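You operate a simulated robot arm through the tools that you are given. There is no shell and no other tool.

Carry out the task below with a simulated robot arm. There is one attempt and no reset: what you move stays moved.

TASK
The socket strip tripped: pull out the burnt orange plug and get it working.
Fine: switch the strip off first, lay the plug on the table, press reset, then switch on; mug press and heat tool stay switched off.

Only the result counts: the job must be done as asked and must still hold three seconds after the hand-in. Knocking over, shifting, dropping, spilling or breaking anything else fails it.

THE ROBOT
A 6-joint arm with a two-finger parallel gripper, fixed in place. Base frame: the origin is on the floor under the middle of its stand, x ahead of it, y to its left, z up. Units: m, degrees, N and s.
With the tool pointing down near the work surface it reaches from about 0.34 to 0.82 m from the base axis. Its first joint turns from -166.0 to 166.0 degrees. Payload 3.91 kg.
The TCP is the grasp point between the finger pads, 0.03 m short of the fingertips. In the tool frame z runs along the fingers and y along their closing line. The gripper opens to 0.11 m. The fingers are 0.02 m wide and 0.01 m thick; the gripper's body (0.048 by 0.112 m) begins 0.055 m behind the TCP.
Orientation is that of the tool frame in the base frame, as [roll, pitch, yaw] about the fixed x, y, z axes, in that order (R = Rz(yaw) Ry(pitch) Rx(roll)). With the fingers straight down and closing along the base's y, the tool's x points along the base's -x, its y along +y and its z along -z.

THE INTERFACE
- The arm moves only by the tool drive_tool. Its argument "deltas" is a list of rows, each a list of 3 entries, a list of its own where there are three numbers: the shift along the tool's x, y, z in units of 400 mm (1.0 is 400 mm), then the turn, a rotation vector about the tool's x, y, z in units of 120 degrees (1.0 is 120 degrees), then the opening, from 0 (shut) to 1 (fully open). In form: [[[x, y, z], [ax, ay, az], gripper], ...]. A call has 1 to 20 rows; each row is the pose to reach, as a shift and turn from the pose commanded when the call began, along the tool's axes at that moment. A call with a number of a shift or a turn outside -1 to 1 is refused whole. Rows are played at 5 a second. More than 0.05 m and 8.6 degrees between two rows, or a gripper value outside its range, and nothing of the call is played. A pose out of reach is approached as far as the arm can. The call stops where the force on the tool passes 40 N (or 10 N more than at its start, if that is more) or the arm is blocked; 0.2 s more then pass. The fingers move at their own pace (about 0.045 m/s each) and stop on an object; they squeeze with about 25 N. The grip force told is the motor's: it shows also when the fingers shut on nothing. Time passes only in rows, and 0.2 s behind the last, so rows that repeat a pose let the fingers close. It gives the time, the measured TCP pose, the force on the tool (base axes), the opening and the grip force at its end, in the units of the frame above (readings bear some noise), with the torque about the TCP (base axes, N m) and any sound that the robot's microphone picked up.
- Cameras (640 x 400 px; columns grow to the right, rows downward): "scene" is fixed at [0.2187, -0.6524, 1.5017]; the picture's right is [0.91, -0.41, 0.00], its down [-0.32, -0.71, -0.63] and it looks along [0.26, 0.57, -0.78] (base axes); focal length 214 px, centre (320, 200). "wrist" rides on the gripper at [0.077, 0.007, -0.114] in the tool frame; the picture's right is [-0.09, 1.00, 0.00], its down [-0.80, -0.07, -0.59] and it looks along [-0.59, -0.05, 0.80] (tool axes); focal length 270 px, centre (320, 200). There is no depth. A picture from a camera that has moved, and an enlarged one, comes with that camera's place and axes in the base frame and with its lens.
- get_image(camera): a new picture of that camera. No time passes.
- lift_body(by): slides the trunk up (or, below 0, down) by that many m; the arm rides with it, the base frame stays. It gives what a move gives, with no picture.
- enlarge(camera, box): a new picture of the part [left, top, right, bottom] of that camera's present view, enlarged. No time passes.
- finish_job(): hands the job in; it is judged then, once.

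Places have to be worked out from the pictures, the camera data and where the tool is seen. Open the gripper and draw the arm clear of the work before you hand the job in, unless the task says otherwise.

The tools are called after "Call:" as name(argument=value, ...) on one line, values as JSON. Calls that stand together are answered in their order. drive_tool: Moves the arm, as the interface text tells. Its arguments: {"type":"object","properties":{"deltas":{"type":"array"}},"required":["deltas"]} The other tools are called the same way: lift_body (by) moves the trunk up or down; get_image (camera) takes a picture; enlarge (camera, box) takes an enlarged picture of a part of a camera's view; finish_job () hands the job in.

At the start:

```text
time: 0.0
tcp_pos: [0.3639, -0.2879, 1.1738]
tcp_rot: [-180.0, 0.0, -180.0]
ft_force: [0.4, -0.6, 0.2]
wrist_torque: [-0.01, 0.0, 0.0]
opening: 0.1099
finger_force: 0.0
trunk travel left (down, up): [-0.55, 0.06]
```

scene: 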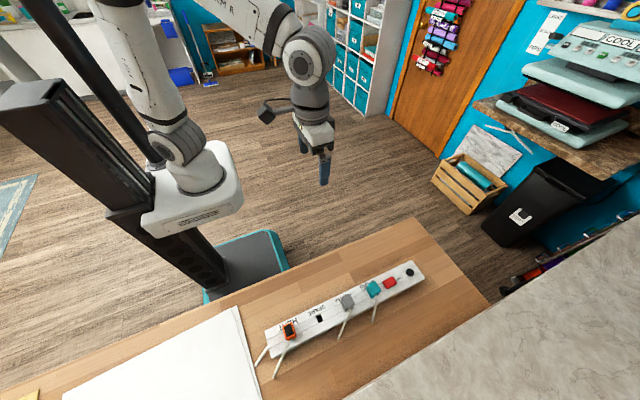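
wrist: 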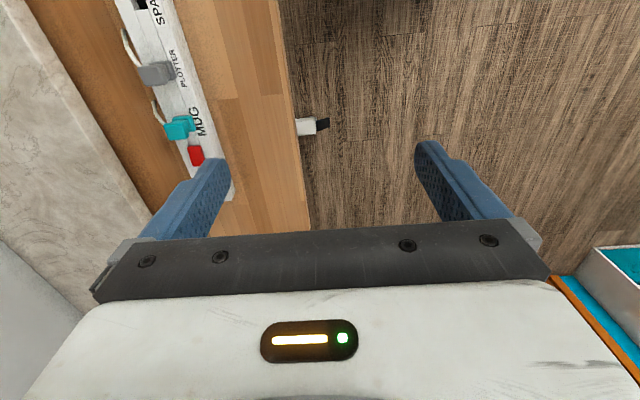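

I start by looking closer at the strip in the scene camera and the wrist camera view.

Call:
enlarge(camera="scene", box=[240, 240, 440, 380])

Call:
enlarge(camera="wrist", box=[80, 0, 340, 220])

```text
2.86 times, centred on (340, 310) of scene
camera zoom: at [0.2187, -0.6524, 1.5017], right [0.91, -0.41, 0.0], down [-0.32, -0.71, -0.63], along [0.26, 0.57, -0.78], focal length 613 px, centre (263, -114)
```

zoom: 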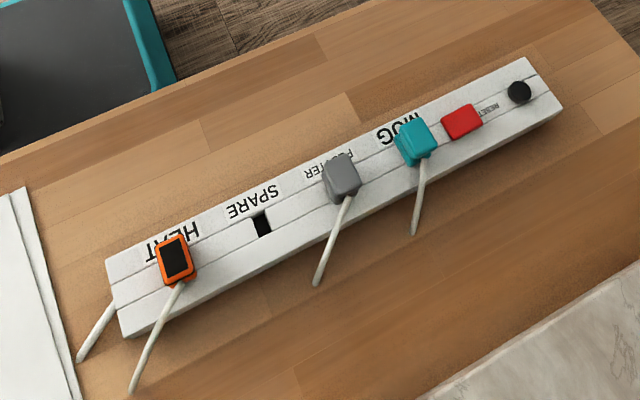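

```text
1.82 times, centred on (210, 110) of wrist
camera zoom: at [0.2886, -0.281, 1.2883], right [0.09, 1.0, 0.0], down [0.8, -0.07, 0.59], along [0.59, -0.05, -0.8], focal length 491 px, centre (520, 364)
```

zoom: 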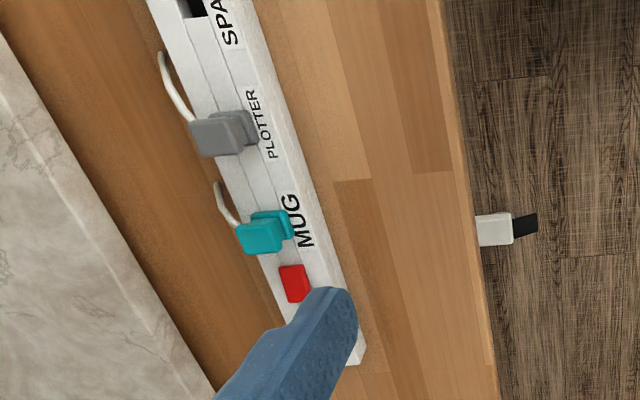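

The strip appears to lie roughly along base x at y≈-0.54 with its top near z≈0.81; the orange plug is at the -x end, the red rocker and black button at the +x end. I move the wrist camera over the strip, staying high, to measure it.

Call:
drive_tool(deltas=[[[0.048, -0.086, 0.025], [0, 0, 0], 1], [[0.096, -0.172, 0.05], [0, 0, 0], 1], [[0.144, -0.258, 0.075], [0, 0, 0], 1], [[0.192, -0.344, 0.1], [0, 0, 0], 1], [[0.24, -0.43, 0.125], [0, 0, 0], 1], [[0.288, -0.516, 0.15], [0, 0, 0], 1], [[0.335, -0.6, 0.175], [0, 0, 0], 1], [[0.335, -0.6, 0.175], [0, 0, 0], 1]])

Call:
get_image(camera="wrist")

Call:
get_image(camera="scene")

```text
time: 1.8
tcp_pos: [0.2311, -0.5285, 1.1018]
tcp_rot: [180.0, 0.1, -180.0]
ft_force: [0.1, -0.4, 1.3]
wrist_torque: [-0.01, 0.01, 0.02]
opening: 0.11
finger_force: 0.0
trunk travel left (down, up): [-0.55, 0.06]
```

```text
taken
camera wrist: at [0.1546, -0.5213, 1.2166], right [0.09, 1.0, 0.0], down [0.8, -0.07, 0.59], along [0.59, -0.05, -0.8], focal length 270 px, centre (320, 200)
```

wrist: 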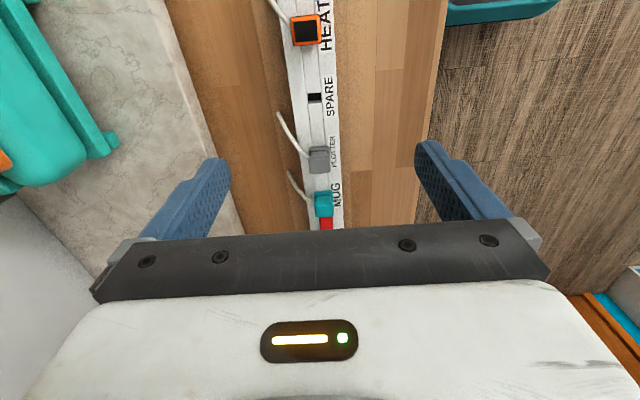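

```text
taken
```

scene: 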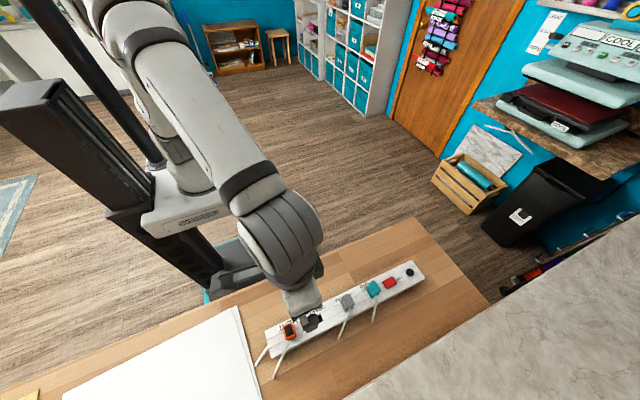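

Next I enlarge the wrist view to see the strip's details and the marble counter and teal object on its left.

Call:
enlarge(camera="wrist", box=[240, 0, 400, 120])

Call:
enlarge(camera="wrist", box=[240, 110, 400, 240])

Call:
enlarge(camera="wrist", box=[0, 0, 260, 240])

Call:
enlarge(camera="scene", box=[240, 250, 440, 400])

Call:
enlarge(camera="scene", box=[400, 150, 640, 400])

```text
3.33 times, centred on (320, 60) of wrist
camera zoom: at [0.1546, -0.5213, 1.2166], right [0.09, 1.0, 0.0], down [0.8, -0.07, 0.59], along [0.59, -0.05, -0.8], focal length 901 px, centre (320, 667)
```

zoom: 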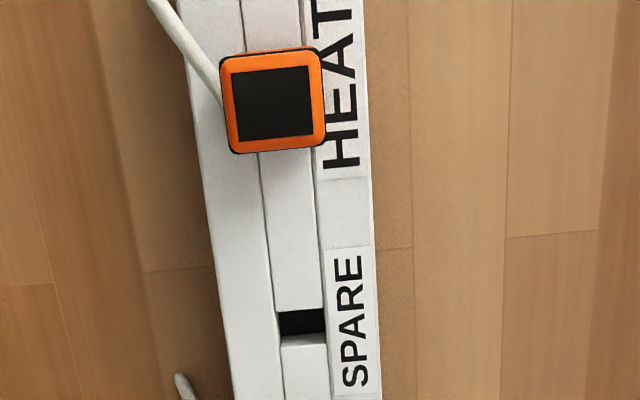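

```text
3.08 times, centred on (320, 175) of wrist
camera zoom: at [0.1546, -0.5213, 1.2166], right [0.09, 1.0, 0.0], down [0.8, -0.07, 0.59], along [0.59, -0.05, -0.8], focal length 832 px, centre (320, 277)
```

zoom: 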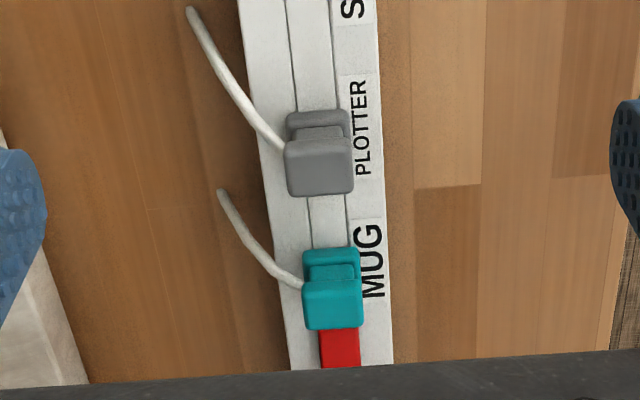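

```text
1.67 times, centred on (130, 120) of wrist
camera zoom: at [0.1546, -0.5213, 1.2166], right [0.09, 1.0, 0.0], down [0.8, -0.07, 0.59], along [0.59, -0.05, -0.8], focal length 450 px, centre (637, 333)
```

zoom: 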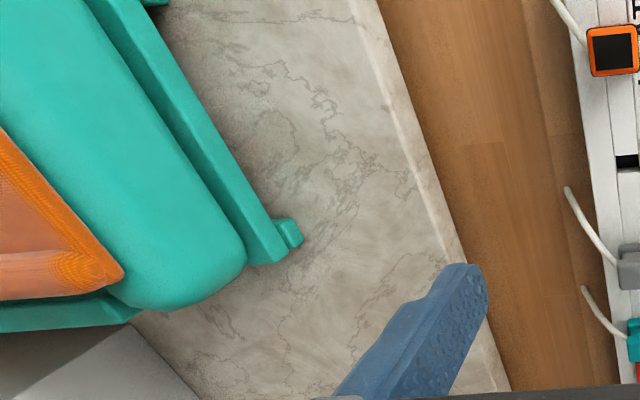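

```text
2.67 times, centred on (340, 325) of scene
camera zoom: at [0.2187, -0.6524, 1.5017], right [0.91, -0.41, 0.0], down [-0.32, -0.71, -0.63], along [0.26, 0.57, -0.78], focal length 572 px, centre (267, -133)
```

zoom: 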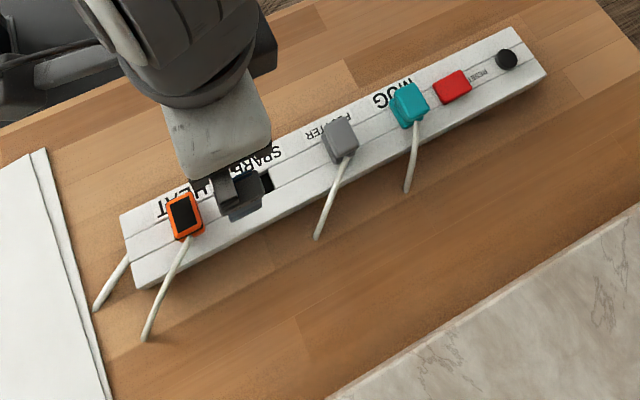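

```text
1.60 times, centred on (520, 275) of scene
camera zoom: at [0.2187, -0.6524, 1.5017], right [0.91, -0.41, 0.0], down [-0.32, -0.71, -0.63], along [0.26, 0.57, -0.78], focal length 343 px, centre (0, 80)
```

zoom: 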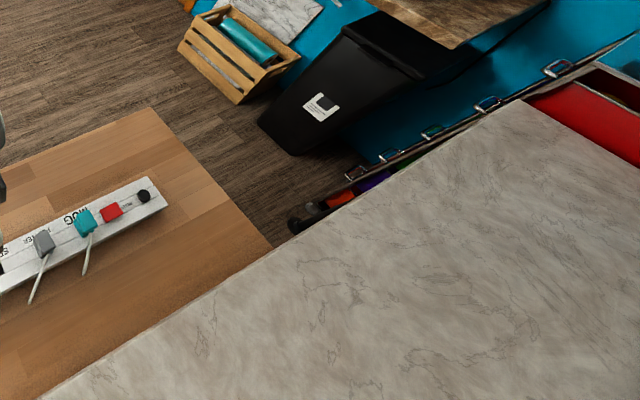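

The strip lies along x at y≈-0.54, the orange plug near x≈0.18, red rocker x≈0.51, black button x≈0.59; the marble edge is at y≈-0.73. I now move the camera toward the red/black end to read the labels and the rocker state.

Call:
drive_tool(deltas=[[[-0.09, 0, 0.02], [0, 0, 0], 1], [[-0.18, 0, 0.05], [0, 0, 0], 1], [[-0.27, 0, 0.08], [0, 0, 0], 1], [[-0.36, 0, 0.12], [0, 0, 0], 1], [[-0.45, 0, 0.16], [0, 0, 0], 1], [[-0.54, 0, 0.2], [0, 0, 0], 1], [[-0.62, 0, 0.25], [0, 0, 0], 1], [[-0.62, 0, 0.25], [0, 0, 0], 1]])

Call:
get_image(camera="wrist")

Call:
enlarge(camera="wrist", box=[240, 60, 400, 240])

Call:
get_image(camera="scene")

```text
time: 3.6
tcp_pos: [0.4786, -0.5245, 1.0057]
tcp_rot: [-180.0, -0.1, -179.9]
ft_force: [0.2, 0.2, -0.2]
wrist_torque: [-0.04, 0.03, -0.02]
opening: 0.11
finger_force: 0.0
trunk travel left (down, up): [-0.55, 0.06]
```

```text
taken
camera wrist: at [0.4022, -0.5187, 1.1199], right [0.09, 1.0, 0.0], down [0.8, -0.07, 0.59], along [0.59, -0.05, -0.8], focal length 270 px, centre (320, 200)
```

wrist: 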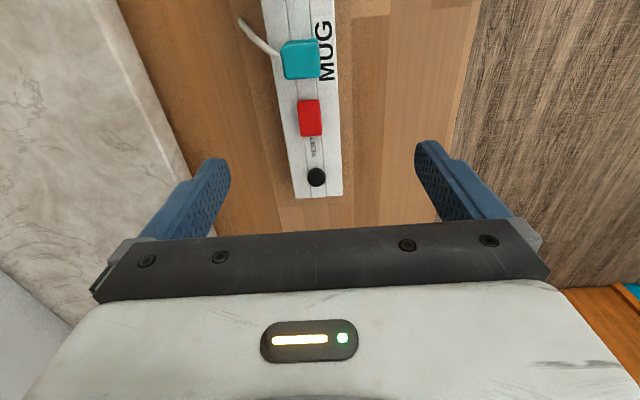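

```text
2.22 times, centred on (320, 150) of wrist
camera zoom: at [0.4022, -0.5187, 1.1199], right [0.09, 1.0, 0.0], down [0.8, -0.07, 0.59], along [0.59, -0.05, -0.8], focal length 601 px, centre (320, 311)
```

zoom: 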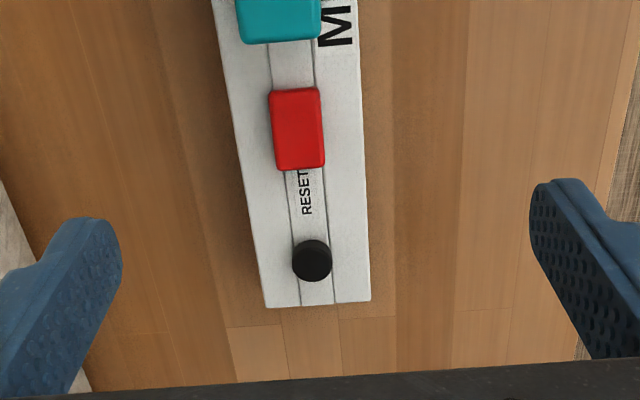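

```text
taken
```

scene: 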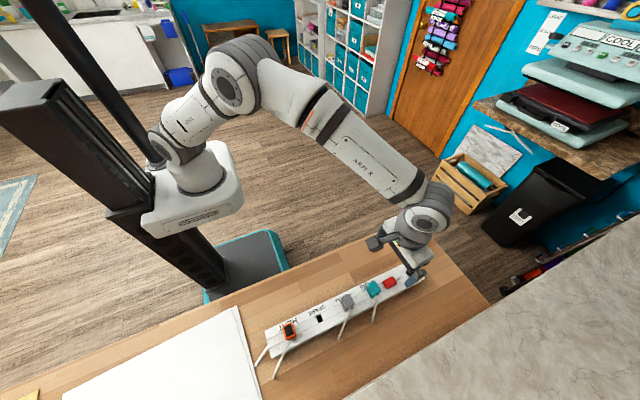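

The round black button carries the RESET label, so the red rocker is the on/off switch; both sit on y≈-0.54, top around z≈0.82. I turn the tool 90° and back off toward +y to view the rocker side-on and free the scene view.

Call:
drive_tool(deltas=[[[-0.005, 0.03, 0], [0, 0, 0.068], 1], [[-0.01, 0.06, 0], [0, 0, 0.136], 1], [[-0.015, 0.09, 0], [0, 0, 0.204], 1], [[-0.02, 0.12, 0], [0, 0, 0.272], 1], [[-0.025, 0.15, 0], [0, 0, 0.34], 1], [[-0.03, 0.18, 0], [0, 0, 0.408], 1], [[-0.035, 0.2, 0], [0, 0, 0.476], 1], [[-0.04, 0.22, 0], [0, 0, 0.544], 1], [[-0.045, 0.24, 0], [0, 0, 0.612], 1], [[-0.05, 0.26, 0], [0, 0, 0.68], 1], [[-0.05, 0.2625, 0], [0, 0, 0.75], 1], [[-0.05, 0.2625, 0], [0, 0, 0.75], 1]])

Call:
get_image(camera="wrist")

Call:
enlarge(camera="scene", box=[360, 255, 430, 305])

Call:
get_image(camera="scene")

```text
time: 6.2
tcp_pos: [0.4982, -0.4221, 1.0047]
tcp_rot: [-180.0, 0.1, 90.0]
ft_force: [0.2, 0.6, 0.5]
wrist_torque: [0.0, 0.02, -0.01]
opening: 0.11
finger_force: 0.0
trunk travel left (down, up): [-0.55, 0.06]
```

```text
taken
camera wrist: at [0.5063, -0.3459, 1.1194], right [1.0, -0.09, 0.0], down [-0.07, -0.8, 0.59], along [-0.05, -0.59, -0.8], focal length 270 px, centre (320, 200)
```

wrist: 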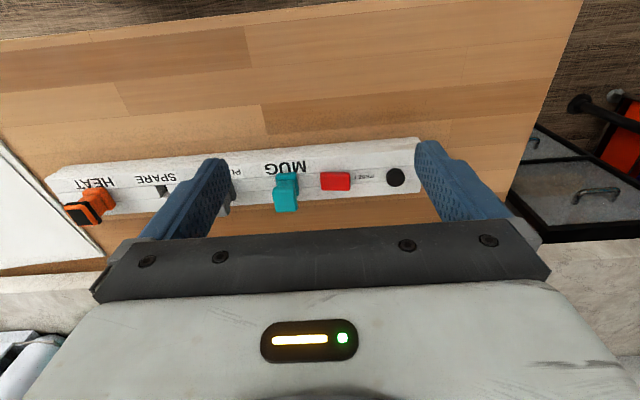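

```text
8.00 times, centred on (395, 280) of scene
camera zoom: at [0.2187, -0.6524, 1.5017], right [0.91, -0.41, 0.0], down [-0.32, -0.71, -0.63], along [0.26, 0.57, -0.78], focal length 1716 px, centre (-280, -440)
```

zoom: 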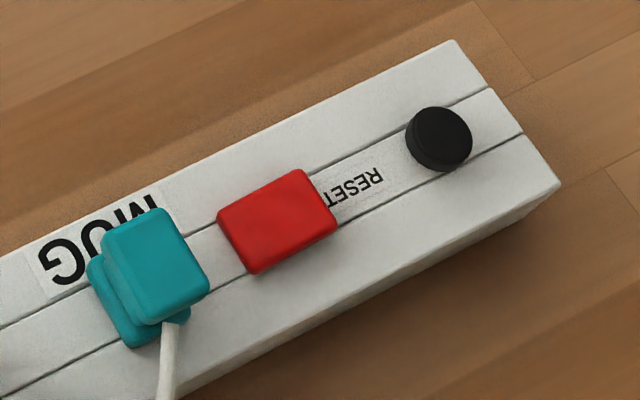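

```text
taken
```

scene: 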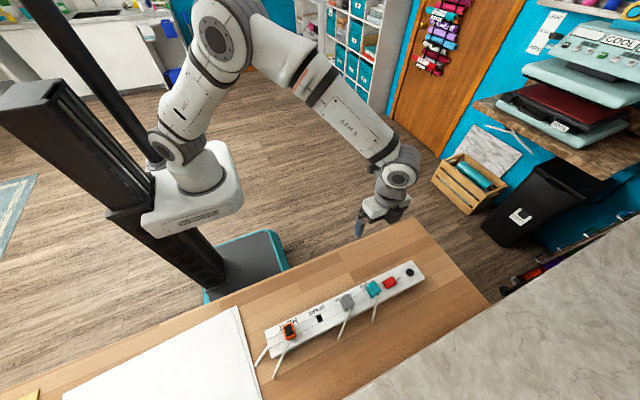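

The rocker's RESET end seems raised in the scene zoom. I enlarge the wrist view of the rocker and the scene view further to determine its tilt.

Call:
enlarge(camera="wrist", box=[300, 150, 420, 210])

Call:
enlarge(camera="scene", box=[380, 272, 404, 292])

Call:
enlarge(camera="scene", box=[255, 305, 345, 375])

Call:
enlarge(camera="wrist", box=[30, 130, 310, 240])

```text
5.33 times, centred on (360, 180) of wrist
camera zoom: at [0.5063, -0.3459, 1.1194], right [1.0, -0.09, 0.0], down [-0.07, -0.8, 0.59], along [-0.05, -0.59, -0.8], focal length 1442 px, centre (107, 307)
```

zoom: 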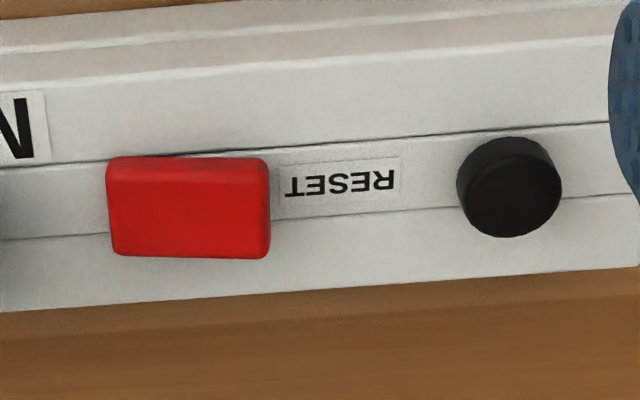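

```text
16.00 times, centred on (392, 282) of scene
camera zoom: at [0.2187, -0.6524, 1.5017], right [0.91, -0.41, 0.0], down [-0.32, -0.71, -0.63], along [0.26, 0.57, -0.78], focal length 3432 px, centre (-832, -1112)
```

zoom: 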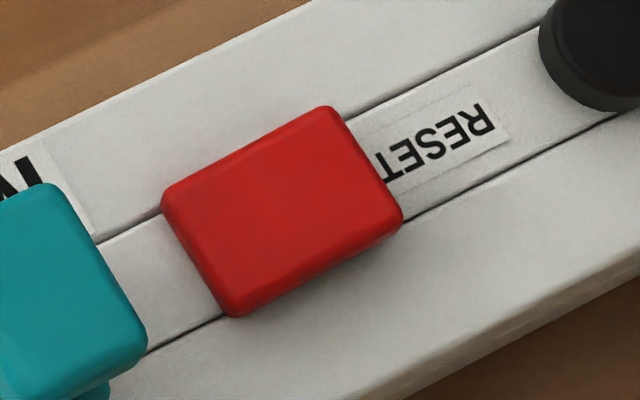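

```text
5.71 times, centred on (300, 340) of scene
camera zoom: at [0.2187, -0.6524, 1.5017], right [0.91, -0.41, 0.0], down [-0.32, -0.71, -0.63], along [0.26, 0.57, -0.78], focal length 1226 px, centre (434, -600)
```

zoom: 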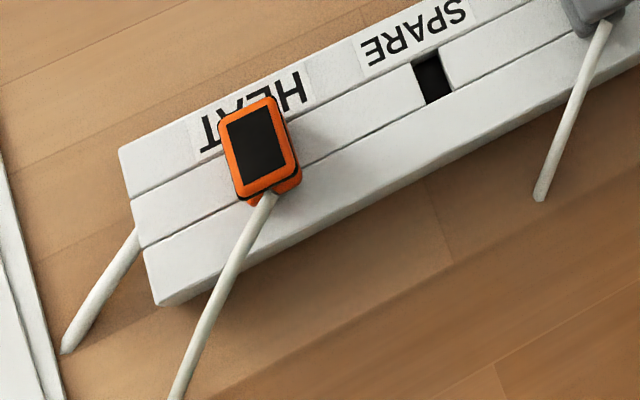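

```text
2.29 times, centred on (170, 185) of wrist
camera zoom: at [0.5063, -0.3459, 1.1194], right [1.0, -0.09, 0.0], down [-0.07, -0.8, 0.59], along [-0.05, -0.59, -0.8], focal length 618 px, centre (663, 234)
```

zoom: 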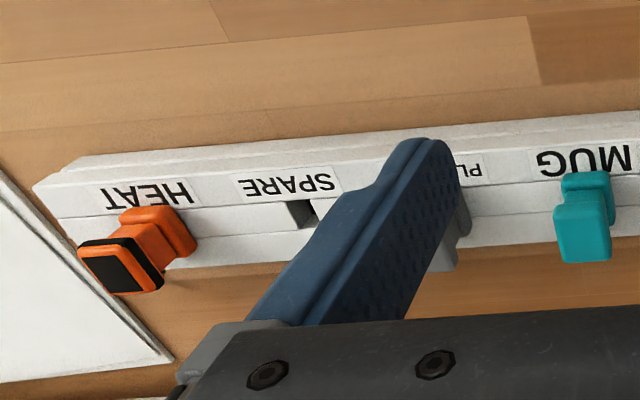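

The rocker's RESET-side (+x) end is raised and its MUG-side end is pressed in, so it is presumably ON; it spans x≈0.490–0.530 at y≈-0.540. I close the fingers and hover above the raised +x end.

Call:
drive_tool(deltas=[[[-0.05, 0.015, 0.02], [0, 0, 0], 0.5], [[-0.12, 0.03, 0.05], [0, 0, 0], 0], [[-0.19, 0.05, 0.1], [0, 0, 0], 0], [[-0.25, 0.07, 0.16], [0, 0, 0], 0], [[-0.2925, 0.08, 0.22], [0, 0, 0], 0], [[-0.2925, 0.08, 0.2725], [0, 0, 0], 0], [[-0.2925, 0.08, 0.2725], [0, 0, 0], 0]])

Call:
get_image(camera="wrist")

Call:
enlarge(camera="scene", box=[350, 240, 450, 310])

```text
time: 7.8
tcp_pos: [0.5293, -0.5408, 0.8937]
tcp_rot: [-179.9, 0.1, 90.1]
ft_force: [0.8, -0.1, -0.7]
wrist_torque: [0.0, -0.02, 0.02]
opening: 0.0002
finger_force: 25.1
trunk travel left (down, up): [-0.55, 0.06]
```

```text
taken
camera wrist: at [0.5375, -0.463, 1.0092], right [1.0, -0.09, 0.0], down [-0.07, -0.8, 0.59], along [-0.05, -0.59, -0.8], focal length 270 px, centre (320, 200)
```

wrist: 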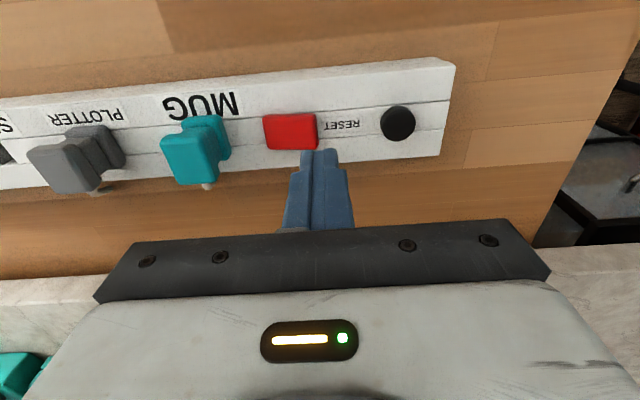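

```text
5.71 times, centred on (400, 275) of scene
camera zoom: at [0.2187, -0.6524, 1.5017], right [0.91, -0.41, 0.0], down [-0.32, -0.71, -0.63], along [0.26, 0.57, -0.78], focal length 1226 px, centre (-137, -229)
```

zoom: 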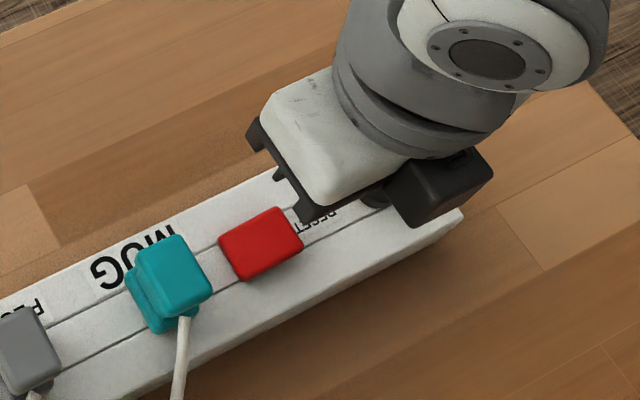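

The closed fingertips sit right over the rocker's +x end (x≈0.527, y≈-0.54), tip about 40 mm above it. I descend slowly in small steps to press that end.

Call:
drive_tool(deltas=[[[0, -0.005, 0.04], [0, 0, 0], 0], [[0, -0.006, 0.07], [0, 0, 0], 0], [[0, -0.006, 0.09], [0, 0, 0], 0], [[0, -0.006, 0.095], [0, 0, 0], 0], [[0, -0.006, 0.1], [0, 0, 0], 0], [[0, -0.006, 0.104], [0, 0, 0], 0], [[0, -0.006, 0.108], [0, 0, 0], 0]])

```text
time: 9.4
tcp_pos: [0.5268, -0.5404, 0.8508]
tcp_rot: [-180.0, 0.1, 90.0]
ft_force: [1.0, -0.6, -0.3]
wrist_torque: [-0.01, 0.05, 0.02]
opening: 0.0001
finger_force: 25.3
trunk travel left (down, up): [-0.55, 0.06]
```

No contact yet with the tips at z≈0.821. I continue down in 1 mm steps, watching force and sound.

Call:
drive_tool(deltas=[[[0, 0, 0.0025], [0, 0, 0], 0], [[0, 0, 0.005], [0, 0, 0], 0], [[0, 0, 0.0075], [0, 0, 0], 0], [[0, 0, 0.01], [0, 0, 0], 0]])

Call:
enlarge(camera="wrist", box=[240, 80, 400, 180])

```text
time: 10.4
tcp_pos: [0.5289, -0.5412, 0.8498]
tcp_rot: [179.9, 0.2, 90.0]
ft_force: [-1.3, -2.6, 13.2]
wrist_torque: [-0.09, 0.19, 0.02]
opening: 0.0
finger_force: 25.2
trunk travel left (down, up): [-0.55, 0.06]
```

```text
4.00 times, centred on (320, 130) of wrist
camera zoom: at [0.5357, -0.463, 0.9644], right [1.0, -0.09, 0.0], down [-0.07, -0.8, 0.6], along [-0.05, -0.59, -0.8], focal length 1081 px, centre (320, 480)
```

zoom: 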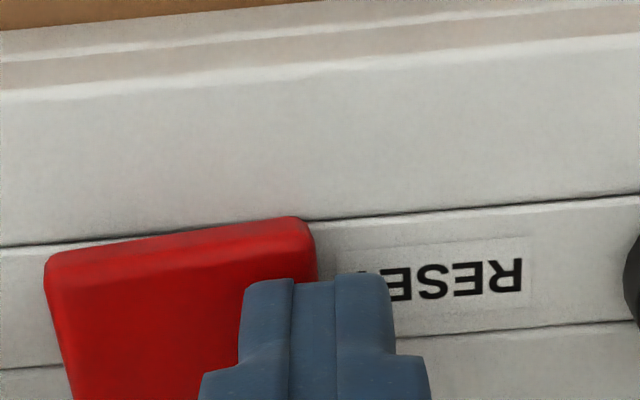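

Contact made at tip z≈0.820 with 13 N. I keep pressing in small steps until it clicks or the force limit stops me.

Call:
drive_tool(deltas=[[[0, 0, 0.0025], [0, 0, 0], 0], [[0, 0, 0.005], [0, 0, 0], 0], [[0, 0, 0.0075], [0, 0, 0], 0], [[0, 0, 0.01], [0, 0, 0], 0]])

Call:
enlarge(camera="wrist", box=[240, 80, 400, 180])

```text
time: 11.6
tcp_pos: [0.528, -0.5421, 0.8499]
tcp_rot: [179.6, 0.4, 90.0]
ft_force: [-5.1, 8.6, 14.6]
wrist_torque: [0.31, 0.31, -0.03]
opening: 0.0
finger_force: 25.0
trunk travel left (down, up): [-0.55, 0.06]
stopped in row 4: the force on the tool passed its limit at 40 N (the readings are from after the stop); the commanded pose is now the measured one
```

```text
4.00 times, centred on (320, 130) of wrist
camera zoom: at [0.5359, -0.4629, 0.964], right [1.0, -0.09, 0.01], down [-0.07, -0.8, 0.6], along [-0.05, -0.6, -0.8], focal length 1081 px, centre (320, 480)
```

zoom: 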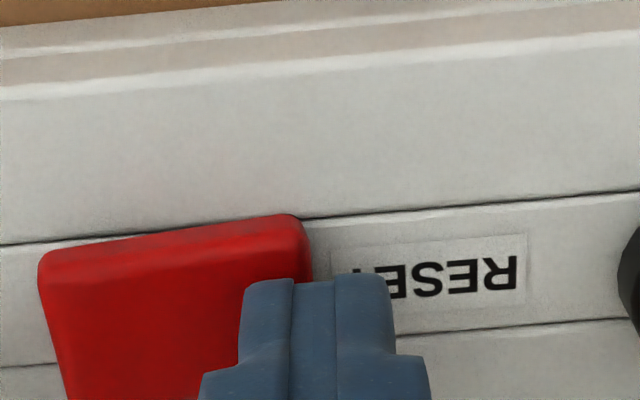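

The press hit a hard stop, and in the latest view the rocker now slopes the other way (+x end low), so it likely flipped during first contact. I raise up and check its tilt.

Call:
drive_tool(deltas=[[[0, 0, -0.03], [0, 0, 0], 0], [[0.03, 0, -0.1], [0, 0, 0], 0], [[0.1, -0.03, -0.19], [0, 0, 0], 0], [[0.17, -0.06, -0.27], [0, 0, 0], 0], [[0.24, -0.075, -0.34], [0, 0, 0], 0], [[0.3, -0.08, -0.38], [0, 0, 0], 0], [[0.3, -0.08, -0.38], [0, 0, 0], 0]])

Call:
enlarge(camera="wrist", box=[300, 150, 420, 210])

Call:
enlarge(camera="scene", box=[380, 272, 404, 292])

Call:
get_image(camera="scene")

```text
time: 13.2
tcp_pos: [0.4957, -0.422, 0.9971]
tcp_rot: [179.8, 0.3, 90.0]
ft_force: [0.2, -0.3, 0.3]
wrist_torque: [0.01, 0.0, 0.0]
opening: 0.0001
finger_force: 24.7
trunk travel left (down, up): [-0.55, 0.06]
```

```text
5.33 times, centred on (360, 180) of wrist
camera zoom: at [0.5034, -0.3442, 1.1117], right [1.0, -0.09, 0.0], down [-0.07, -0.8, 0.6], along [-0.05, -0.6, -0.8], focal length 1442 px, centre (107, 307)
```

zoom: 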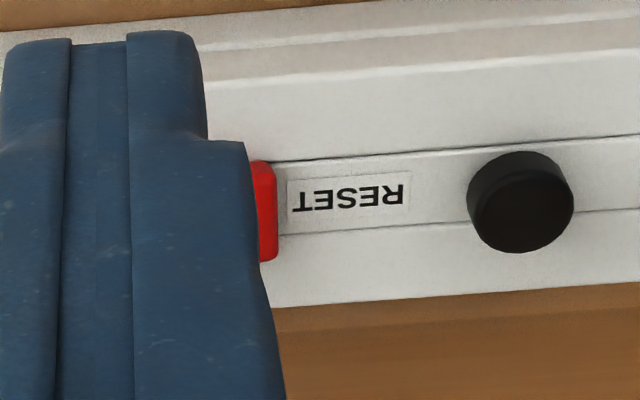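

```text
16.00 times, centred on (392, 282) of scene
camera zoom: at [0.2187, -0.6524, 1.5017], right [0.91, -0.41, 0.0], down [-0.32, -0.71, -0.63], along [0.26, 0.57, -0.78], focal length 3432 px, centre (-832, -1112)
```

zoom: 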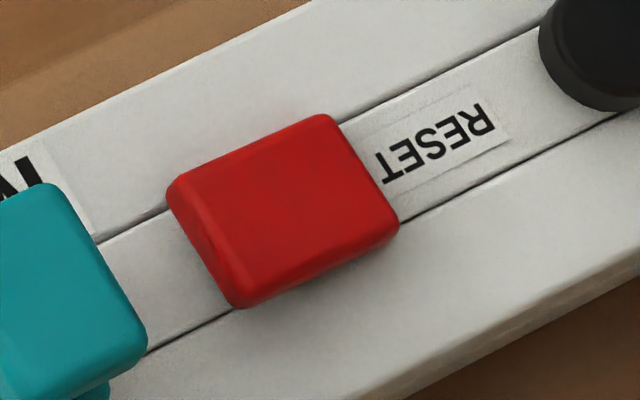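

```text
taken
```

scene: 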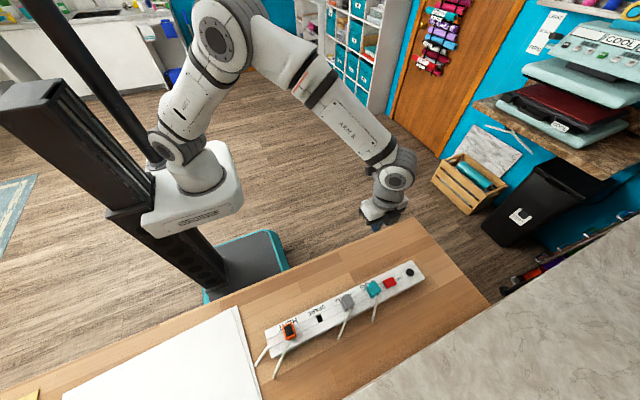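

The rocker has flipped (its MUG-side end is now raised), so the strip is off. Now I open the gripper and move above the orange plug at about (0.181, -0.541).

Call:
drive_tool(deltas=[[[-0.035, -0.098, 0], [0, 0, 0], 0.3], [[-0.07, -0.196, 0], [0, 0, 0], 1], [[-0.11, -0.295, 0], [0, 0, 0], 1], [[-0.15, -0.394, 0], [0, 0, 0], 1], [[-0.19, -0.492, 0], [0, 0, 0], 1], [[-0.23, -0.591, 0], [0, 0, 0], 1], [[-0.27, -0.69, 0.02], [0, 0, 0], 1], [[-0.2975, -0.7875, 0.05], [0, 0, 0], 1], [[-0.2975, -0.7875, 0.1], [0, 0, 0], 1], [[-0.2975, -0.7875, 0.1], [0, 0, 0], 1]])

Call:
get_image(camera="wrist")

Call:
enlarge(camera="wrist", box=[240, 80, 400, 230])

Call:
enlarge(camera="scene", box=[240, 280, 360, 380])

```text
time: 15.4
tcp_pos: [0.1813, -0.5397, 0.958]
tcp_rot: [179.7, 0.2, 90.0]
ft_force: [-0.4, 0.1, 1.0]
wrist_torque: [0.05, -0.03, 0.02]
opening: 0.1103
finger_force: 0.1
trunk travel left (down, up): [-0.55, 0.06]
```

```text
taken
camera wrist: at [0.1892, -0.4618, 1.0723], right [1.0, -0.09, 0.01], down [-0.07, -0.8, 0.6], along [-0.05, -0.6, -0.8], focal length 270 px, centre (320, 200)
```

wrist: 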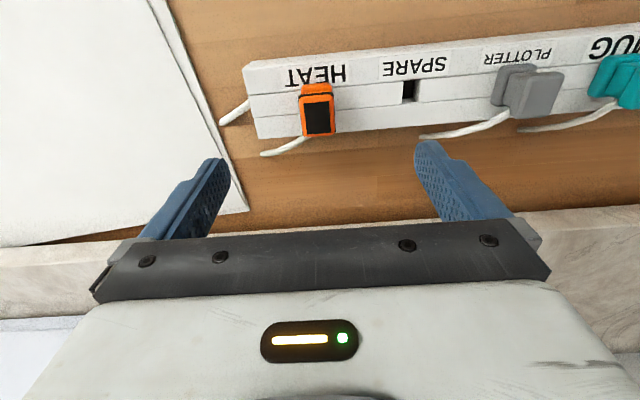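

```text
2.67 times, centred on (320, 155) of wrist
camera zoom: at [0.1892, -0.4618, 1.0723], right [1.0, -0.09, 0.01], down [-0.07, -0.8, 0.6], along [-0.05, -0.6, -0.8], focal length 721 px, centre (320, 320)
```

zoom: 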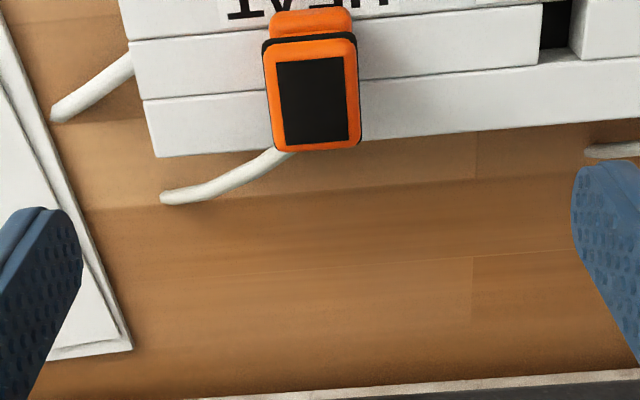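

```text
4.00 times, centred on (300, 330) of scene
camera zoom: at [0.2187, -0.6524, 1.5017], right [0.91, -0.41, 0.0], down [-0.32, -0.71, -0.63], along [0.26, 0.57, -0.78], focal length 858 px, centre (400, -320)
```

zoom: 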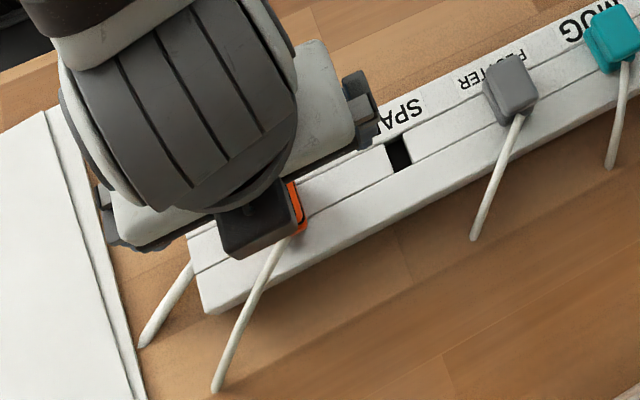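

The plug head (about 30 mm wide in x) is centred at about (0.180, -0.540), top z≈0.849, with the cord leaving toward -y/-x. I descend with a 60 mm opening, fingers either side in x, tips ending just above the strip surface.

Call:
drive_tool(deltas=[[[0.004, -0.003, 0.05], [0, 0, 0], 0.55], [[0.0075, -0.003, 0.1], [0, 0, 0], 0.55], [[0.0075, -0.003, 0.15], [0, 0, 0], 0.55], [[0.0075, -0.003, 0.2], [0, 0, 0], 0.55], [[0.0075, -0.003, 0.24], [0, 0, 0], 0.55], [[0.0075, -0.003, 0.26], [0, 0, 0], 0.55], [[0.0075, -0.003, 0.27], [0, 0, 0], 0.55], [[0.0075, -0.003, 0.278], [0, 0, 0], 0.55], [[0.0075, -0.003, 0.278], [0, 0, 0], 0.55]])

Call:
get_image(camera="wrist")

Call:
enlarge(camera="wrist", box=[240, 100, 400, 240])

```text
time: 17.4
tcp_pos: [0.181, -0.5371, 0.8469]
tcp_rot: [179.7, 0.3, 90.0]
ft_force: [-0.3, -0.1, 0.3]
wrist_torque: [0.01, -0.02, 0.01]
opening: 0.0604
finger_force: 0.0
trunk travel left (down, up): [-0.55, 0.06]
```

```text
taken
camera wrist: at [0.1886, -0.4597, 0.9609], right [1.0, -0.09, 0.0], down [-0.07, -0.8, 0.6], along [-0.05, -0.6, -0.8], focal length 270 px, centre (320, 200)
```

wrist: 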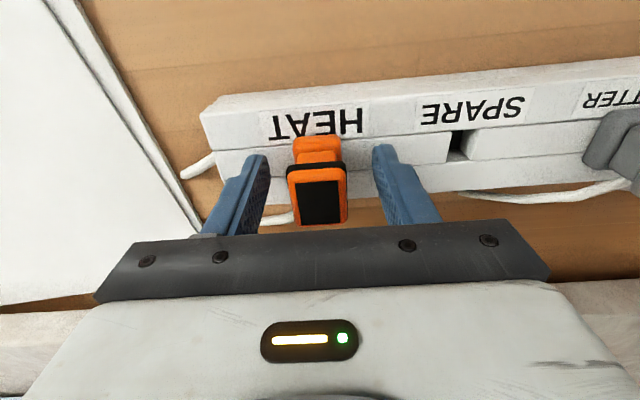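

```text
2.86 times, centred on (320, 170) of wrist
camera zoom: at [0.1886, -0.4597, 0.9609], right [1.0, -0.09, 0.0], down [-0.07, -0.8, 0.6], along [-0.05, -0.6, -0.8], focal length 772 px, centre (320, 286)
```

zoom: 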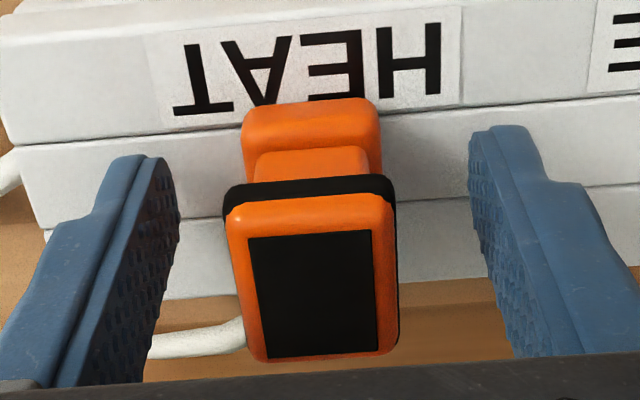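

The fingers straddle the plug with it centred to within about 1 mm. I close on it.

Call:
drive_tool(deltas=[[[0, -0.002, 0], [0, 0, 0], 0.55], [[0, -0.002, 0], [0, 0, 0], 0.2], [[0, -0.002, 0], [0, 0, 0], 0], [[0, -0.002, 0], [0, 0, 0], 0], [[0, -0.002, 0], [0, 0, 0], 0]])

Call:
enlarge(camera="wrist", box=[240, 100, 400, 240])

```text
time: 18.6
tcp_pos: [0.1792, -0.5377, 0.8473]
tcp_rot: [179.7, 0.2, 90.0]
ft_force: [0.4, 0.7, 0.0]
wrist_torque: [0.01, 0.01, 0.0]
opening: 0.0272
finger_force: 24.5
trunk travel left (down, up): [-0.55, 0.06]
```

```text
2.86 times, centred on (320, 170) of wrist
camera zoom: at [0.1875, -0.4598, 0.9609], right [1.0, -0.09, 0.01], down [-0.07, -0.8, 0.6], along [-0.05, -0.6, -0.8], focal length 772 px, centre (320, 286)
```

zoom: 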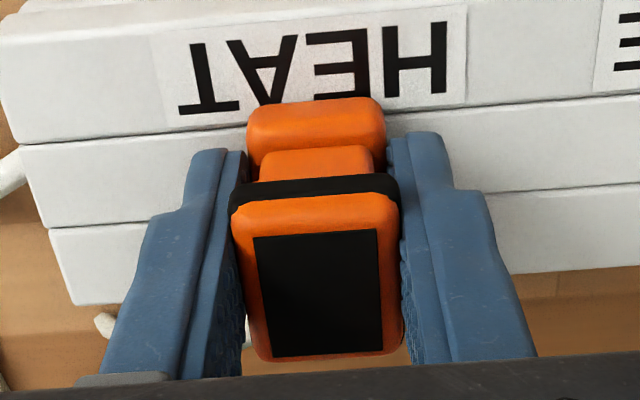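

Grip is firm on the plug at 27 mm opening. I pull straight up in small steps.

Call:
drive_tool(deltas=[[[0, 0, -0.005], [0, 0, 0], 0], [[0, 0, -0.01], [0, 0, 0], 0], [[0, 0, -0.015], [0, 0, 0], 0], [[0, 0, -0.02], [0, 0, 0], 0], [[0, 0, -0.03], [0, 0, 0], 0], [[0, 0, -0.04], [0, 0, 0], 0], [[0, 0, -0.055], [0, 0, 0], 0], [[0, 0, -0.07], [0, 0, 0], 0], [[0, 0, -0.09], [0, 0, 0], 0], [[0, 0, -0.11], [0, 0, 0], 0]])

Call:
get_image(camera="wrist")

Call:
enlarge(camera="scene", box=[240, 270, 360, 380])

```text
time: 20.8
tcp_pos: [0.179, -0.5383, 0.8906]
tcp_rot: [179.7, 0.3, 90.0]
ft_force: [-0.3, -1.1, -0.7]
wrist_torque: [0.02, -0.01, -0.01]
opening: 0.0272
finger_force: 24.3
trunk travel left (down, up): [-0.55, 0.06]
```

```text
taken
camera wrist: at [0.1869, -0.4605, 1.0047], right [1.0, -0.09, 0.0], down [-0.07, -0.8, 0.6], along [-0.05, -0.6, -0.8], focal length 270 px, centre (320, 200)
```

wrist: 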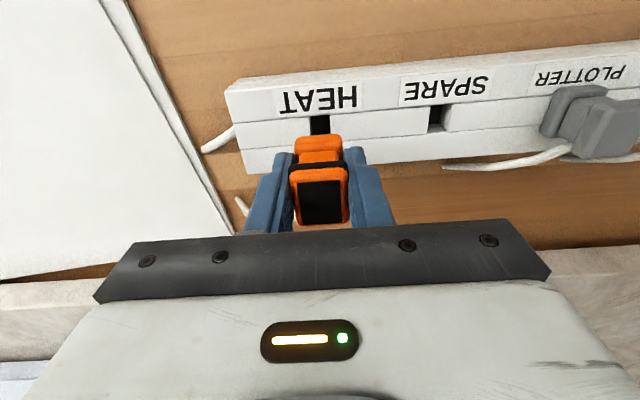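

```text
3.64 times, centred on (300, 325) of scene
camera zoom: at [0.2187, -0.6524, 1.5017], right [0.91, -0.41, 0.0], down [-0.32, -0.71, -0.63], along [0.26, 0.57, -0.78], focal length 780 px, centre (393, -254)
```

zoom: 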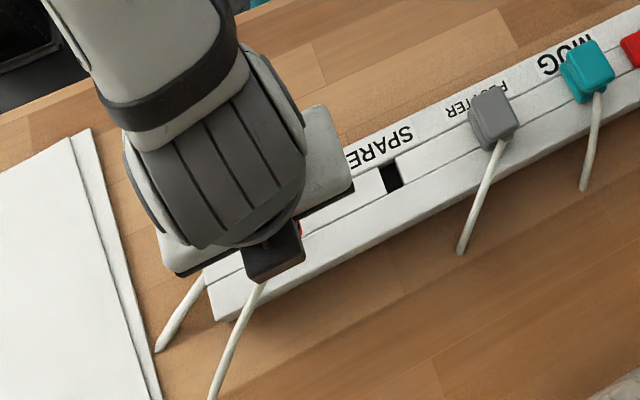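

The plug is out: the HEAT socket hole is visible and the force is near zero. I lift further and look at how the cord hangs.

Call:
drive_tool(deltas=[[[0, 0, -0.04], [0, 0, 0], 0], [[0, 0, -0.08], [0, 0, 0], 0], [[0, 0, -0.12], [0, 0, 0], 0], [[0, 0, -0.16], [0, 0, 0], 0], [[0, 0, -0.2], [0, 0, 0], 0], [[0, 0, -0.2], [0, 0, 0], 0]])

Call:
get_image(camera="wrist")

Call:
get_image(camera="scene")

Call:
enlarge(camera="scene", box=[220, 250, 380, 400])

Call:
enlarge(camera="wrist", box=[200, 60, 440, 240])

```text
time: 22.2
tcp_pos: [0.1784, -0.5376, 0.972]
tcp_rot: [179.7, 0.3, 90.0]
ft_force: [0.0, 0.1, -0.5]
wrist_torque: [-0.01, 0.03, -0.02]
opening: 0.0274
finger_force: 24.7
trunk travel left (down, up): [-0.55, 0.06]
```

```text
taken
camera wrist: at [0.1867, -0.4602, 1.0852], right [1.0, -0.09, 0.0], down [-0.07, -0.8, 0.6], along [-0.05, -0.6, -0.8], focal length 270 px, centre (320, 200)
```

wrist: 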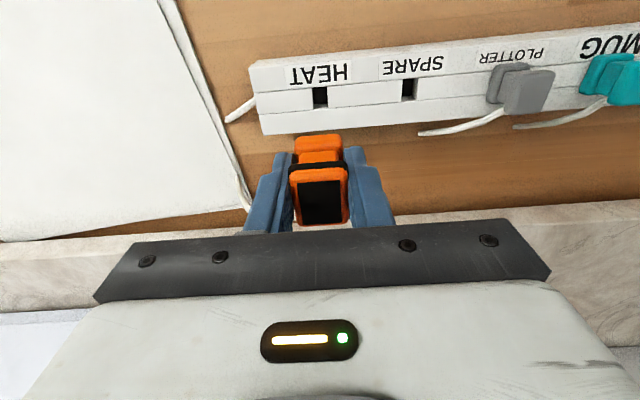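

```text
taken
```

scene: 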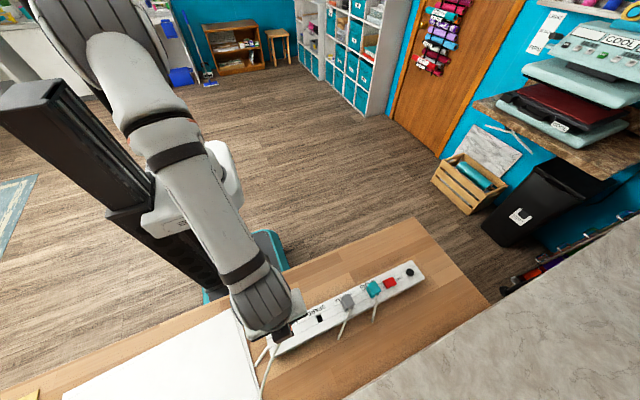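

```text
2.67 times, centred on (300, 325) of scene
camera zoom: at [0.2187, -0.6524, 1.5017], right [0.91, -0.41, 0.0], down [-0.32, -0.71, -0.63], along [0.26, 0.57, -0.78], focal length 572 px, centre (373, -133)
```

zoom: 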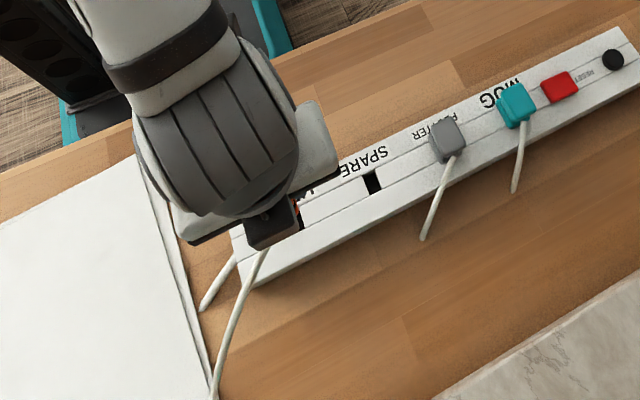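

```text
2.22 times, centred on (320, 150) of wrist
camera zoom: at [0.1867, -0.4602, 1.0852], right [1.0, -0.09, 0.0], down [-0.07, -0.8, 0.6], along [-0.05, -0.6, -0.8], focal length 601 px, centre (320, 311)
```

zoom: 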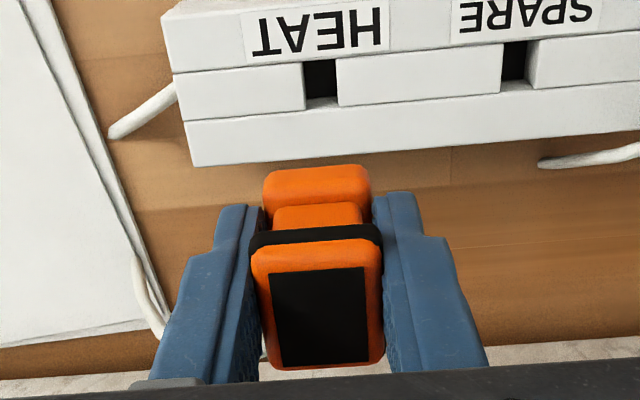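

The plug is held with its cord trailing flexibly toward the paper edge. There is free wood between the strip (y≈-0.573) and the marble (y≈-0.73), so I carry the plug to about (0.19, -0.65).

Call:
drive_tool(deltas=[[[-0.06, 0.006, 0], [0, 0, 0], 0], [[-0.12, 0.012, 0], [0, 0, 0], 0], [[-0.18, 0.018, 0.02], [0, 0, 0], 0], [[-0.24, 0.024, 0.06], [0, 0, 0], 0], [[-0.281, 0.029, 0.12], [0, 0, 0], 0], [[-0.281, 0.029, 0.17], [0, 0, 0], 0], [[-0.281, 0.029, 0.17], [0, 0, 0], 0]])

Call:
get_image(camera="wrist")

Call:
enlarge(camera="scene", box=[200, 260, 360, 400])

```text
time: 23.8
tcp_pos: [0.1922, -0.6486, 0.9021]
tcp_rot: [179.7, 0.3, 89.9]
ft_force: [0.2, 0.4, 0.1]
wrist_torque: [0.01, 0.01, -0.01]
opening: 0.0274
finger_force: 24.8
trunk travel left (down, up): [-0.55, 0.06]
```

```text
taken
camera wrist: at [0.1992, -0.5719, 1.0168], right [1.0, -0.09, 0.01], down [-0.07, -0.8, 0.6], along [-0.05, -0.6, -0.8], focal length 270 px, centre (320, 200)
```

wrist: 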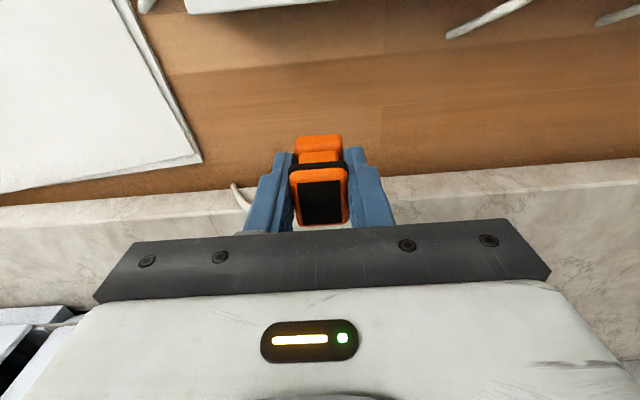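

```text
2.86 times, centred on (280, 330) of scene
camera zoom: at [0.2187, -0.6524, 1.5017], right [0.91, -0.41, 0.0], down [-0.32, -0.71, -0.63], along [0.26, 0.57, -0.78], focal length 613 px, centre (434, -171)
```

zoom: 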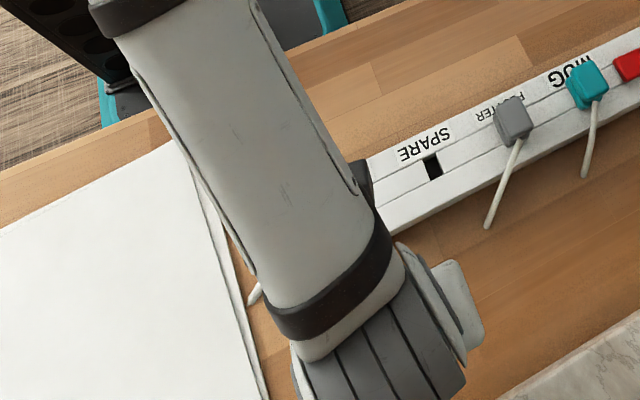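

The short cord tail moves with the plug and points toward -x/-y. I check the marble edge and the tail before lowering.

Call:
enlarge(camera="wrist", box=[180, 100, 460, 245])

Call:
enlarge(camera="wrist", box=[400, 130, 640, 260])

```text
2.29 times, centred on (320, 172) of wrist
camera zoom: at [0.1992, -0.5719, 1.0168], right [1.0, -0.09, 0.01], down [-0.07, -0.8, 0.6], along [-0.05, -0.6, -0.8], focal length 618 px, centre (320, 263)
```

zoom: 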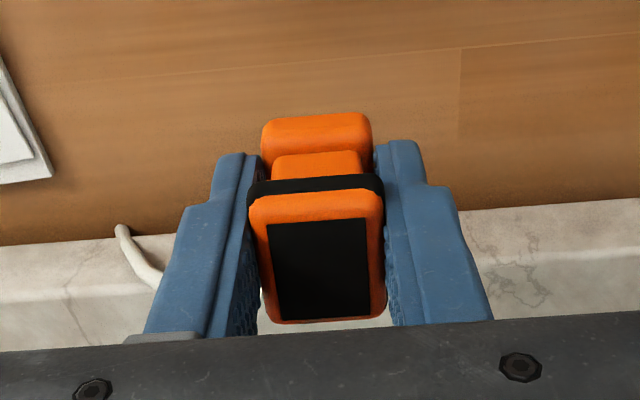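

```text
2.67 times, centred on (520, 195) of wrist
camera zoom: at [0.1992, -0.5719, 1.0168], right [1.0, -0.09, 0.01], down [-0.07, -0.8, 0.6], along [-0.05, -0.6, -0.8], focal length 721 px, centre (-213, 213)
```

zoom: 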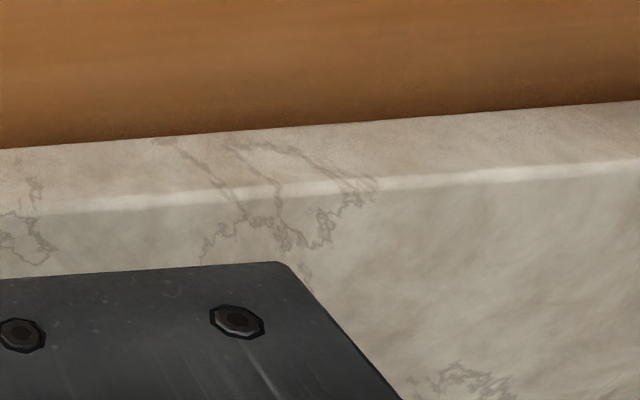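

The marble has a 4 cm vertical face at y≈-0.727 (top z≈0.816), and the tail tip is clear of it at about (0.12, -0.69). I shift slightly to y≈-0.64 and lower toward the table.

Call:
drive_tool(deltas=[[[0.02, 0, 0.03], [0, 0, 0], 0], [[0.02, 0, 0.07], [0, 0, 0], 0], [[0.02, 0, 0.1], [0, 0, 0], 0], [[0.02, 0, 0.125], [0, 0, 0], 0], [[0.02, 0, 0.145], [0, 0, 0], 0], [[0.02, 0, 0.145], [0, 0, 0], 0]])

Call:
get_image(camera="wrist")

```text
time: 25.2
tcp_pos: [0.192, -0.6411, 0.846]
tcp_rot: [179.6, 0.3, 90.0]
ft_force: [0.2, 0.4, -1.1]
wrist_torque: [0.0, 0.01, -0.03]
opening: 0.027
finger_force: 25.2
trunk travel left (down, up): [-0.55, 0.06]
```

```text
taken
camera wrist: at [0.1994, -0.564, 0.9591], right [1.0, -0.09, 0.0], down [-0.07, -0.8, 0.6], along [-0.05, -0.6, -0.8], focal length 270 px, centre (320, 200)
```

wrist: 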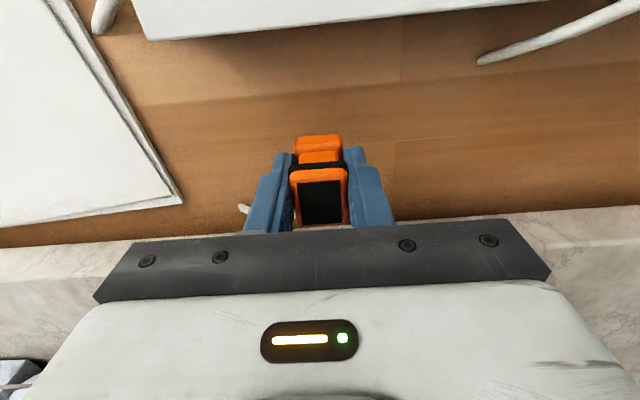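

No contact yet at TCP z=0.846. I lower in 2 mm steps and watch for contact.

Call:
drive_tool(deltas=[[[0, 0, 0.005], [0, 0, 0], 0], [[0, 0, 0.01], [0, 0, 0], 0], [[0, 0, 0.015], [0, 0, 0], 0], [[0, 0, 0.02], [0, 0, 0], 0], [[0, 0, 0.025], [0, 0, 0], 0], [[0, 0, 0.03], [0, 0, 0], 0]])

```text
time: 26.6
tcp_pos: [0.1912, -0.6414, 0.8332]
tcp_rot: [179.7, 0.3, 90.0]
ft_force: [-0.7, -0.6, -1.0]
wrist_torque: [-0.02, -0.02, -0.01]
opening: 0.0274
finger_force: 24.5
trunk travel left (down, up): [-0.55, 0.06]
```

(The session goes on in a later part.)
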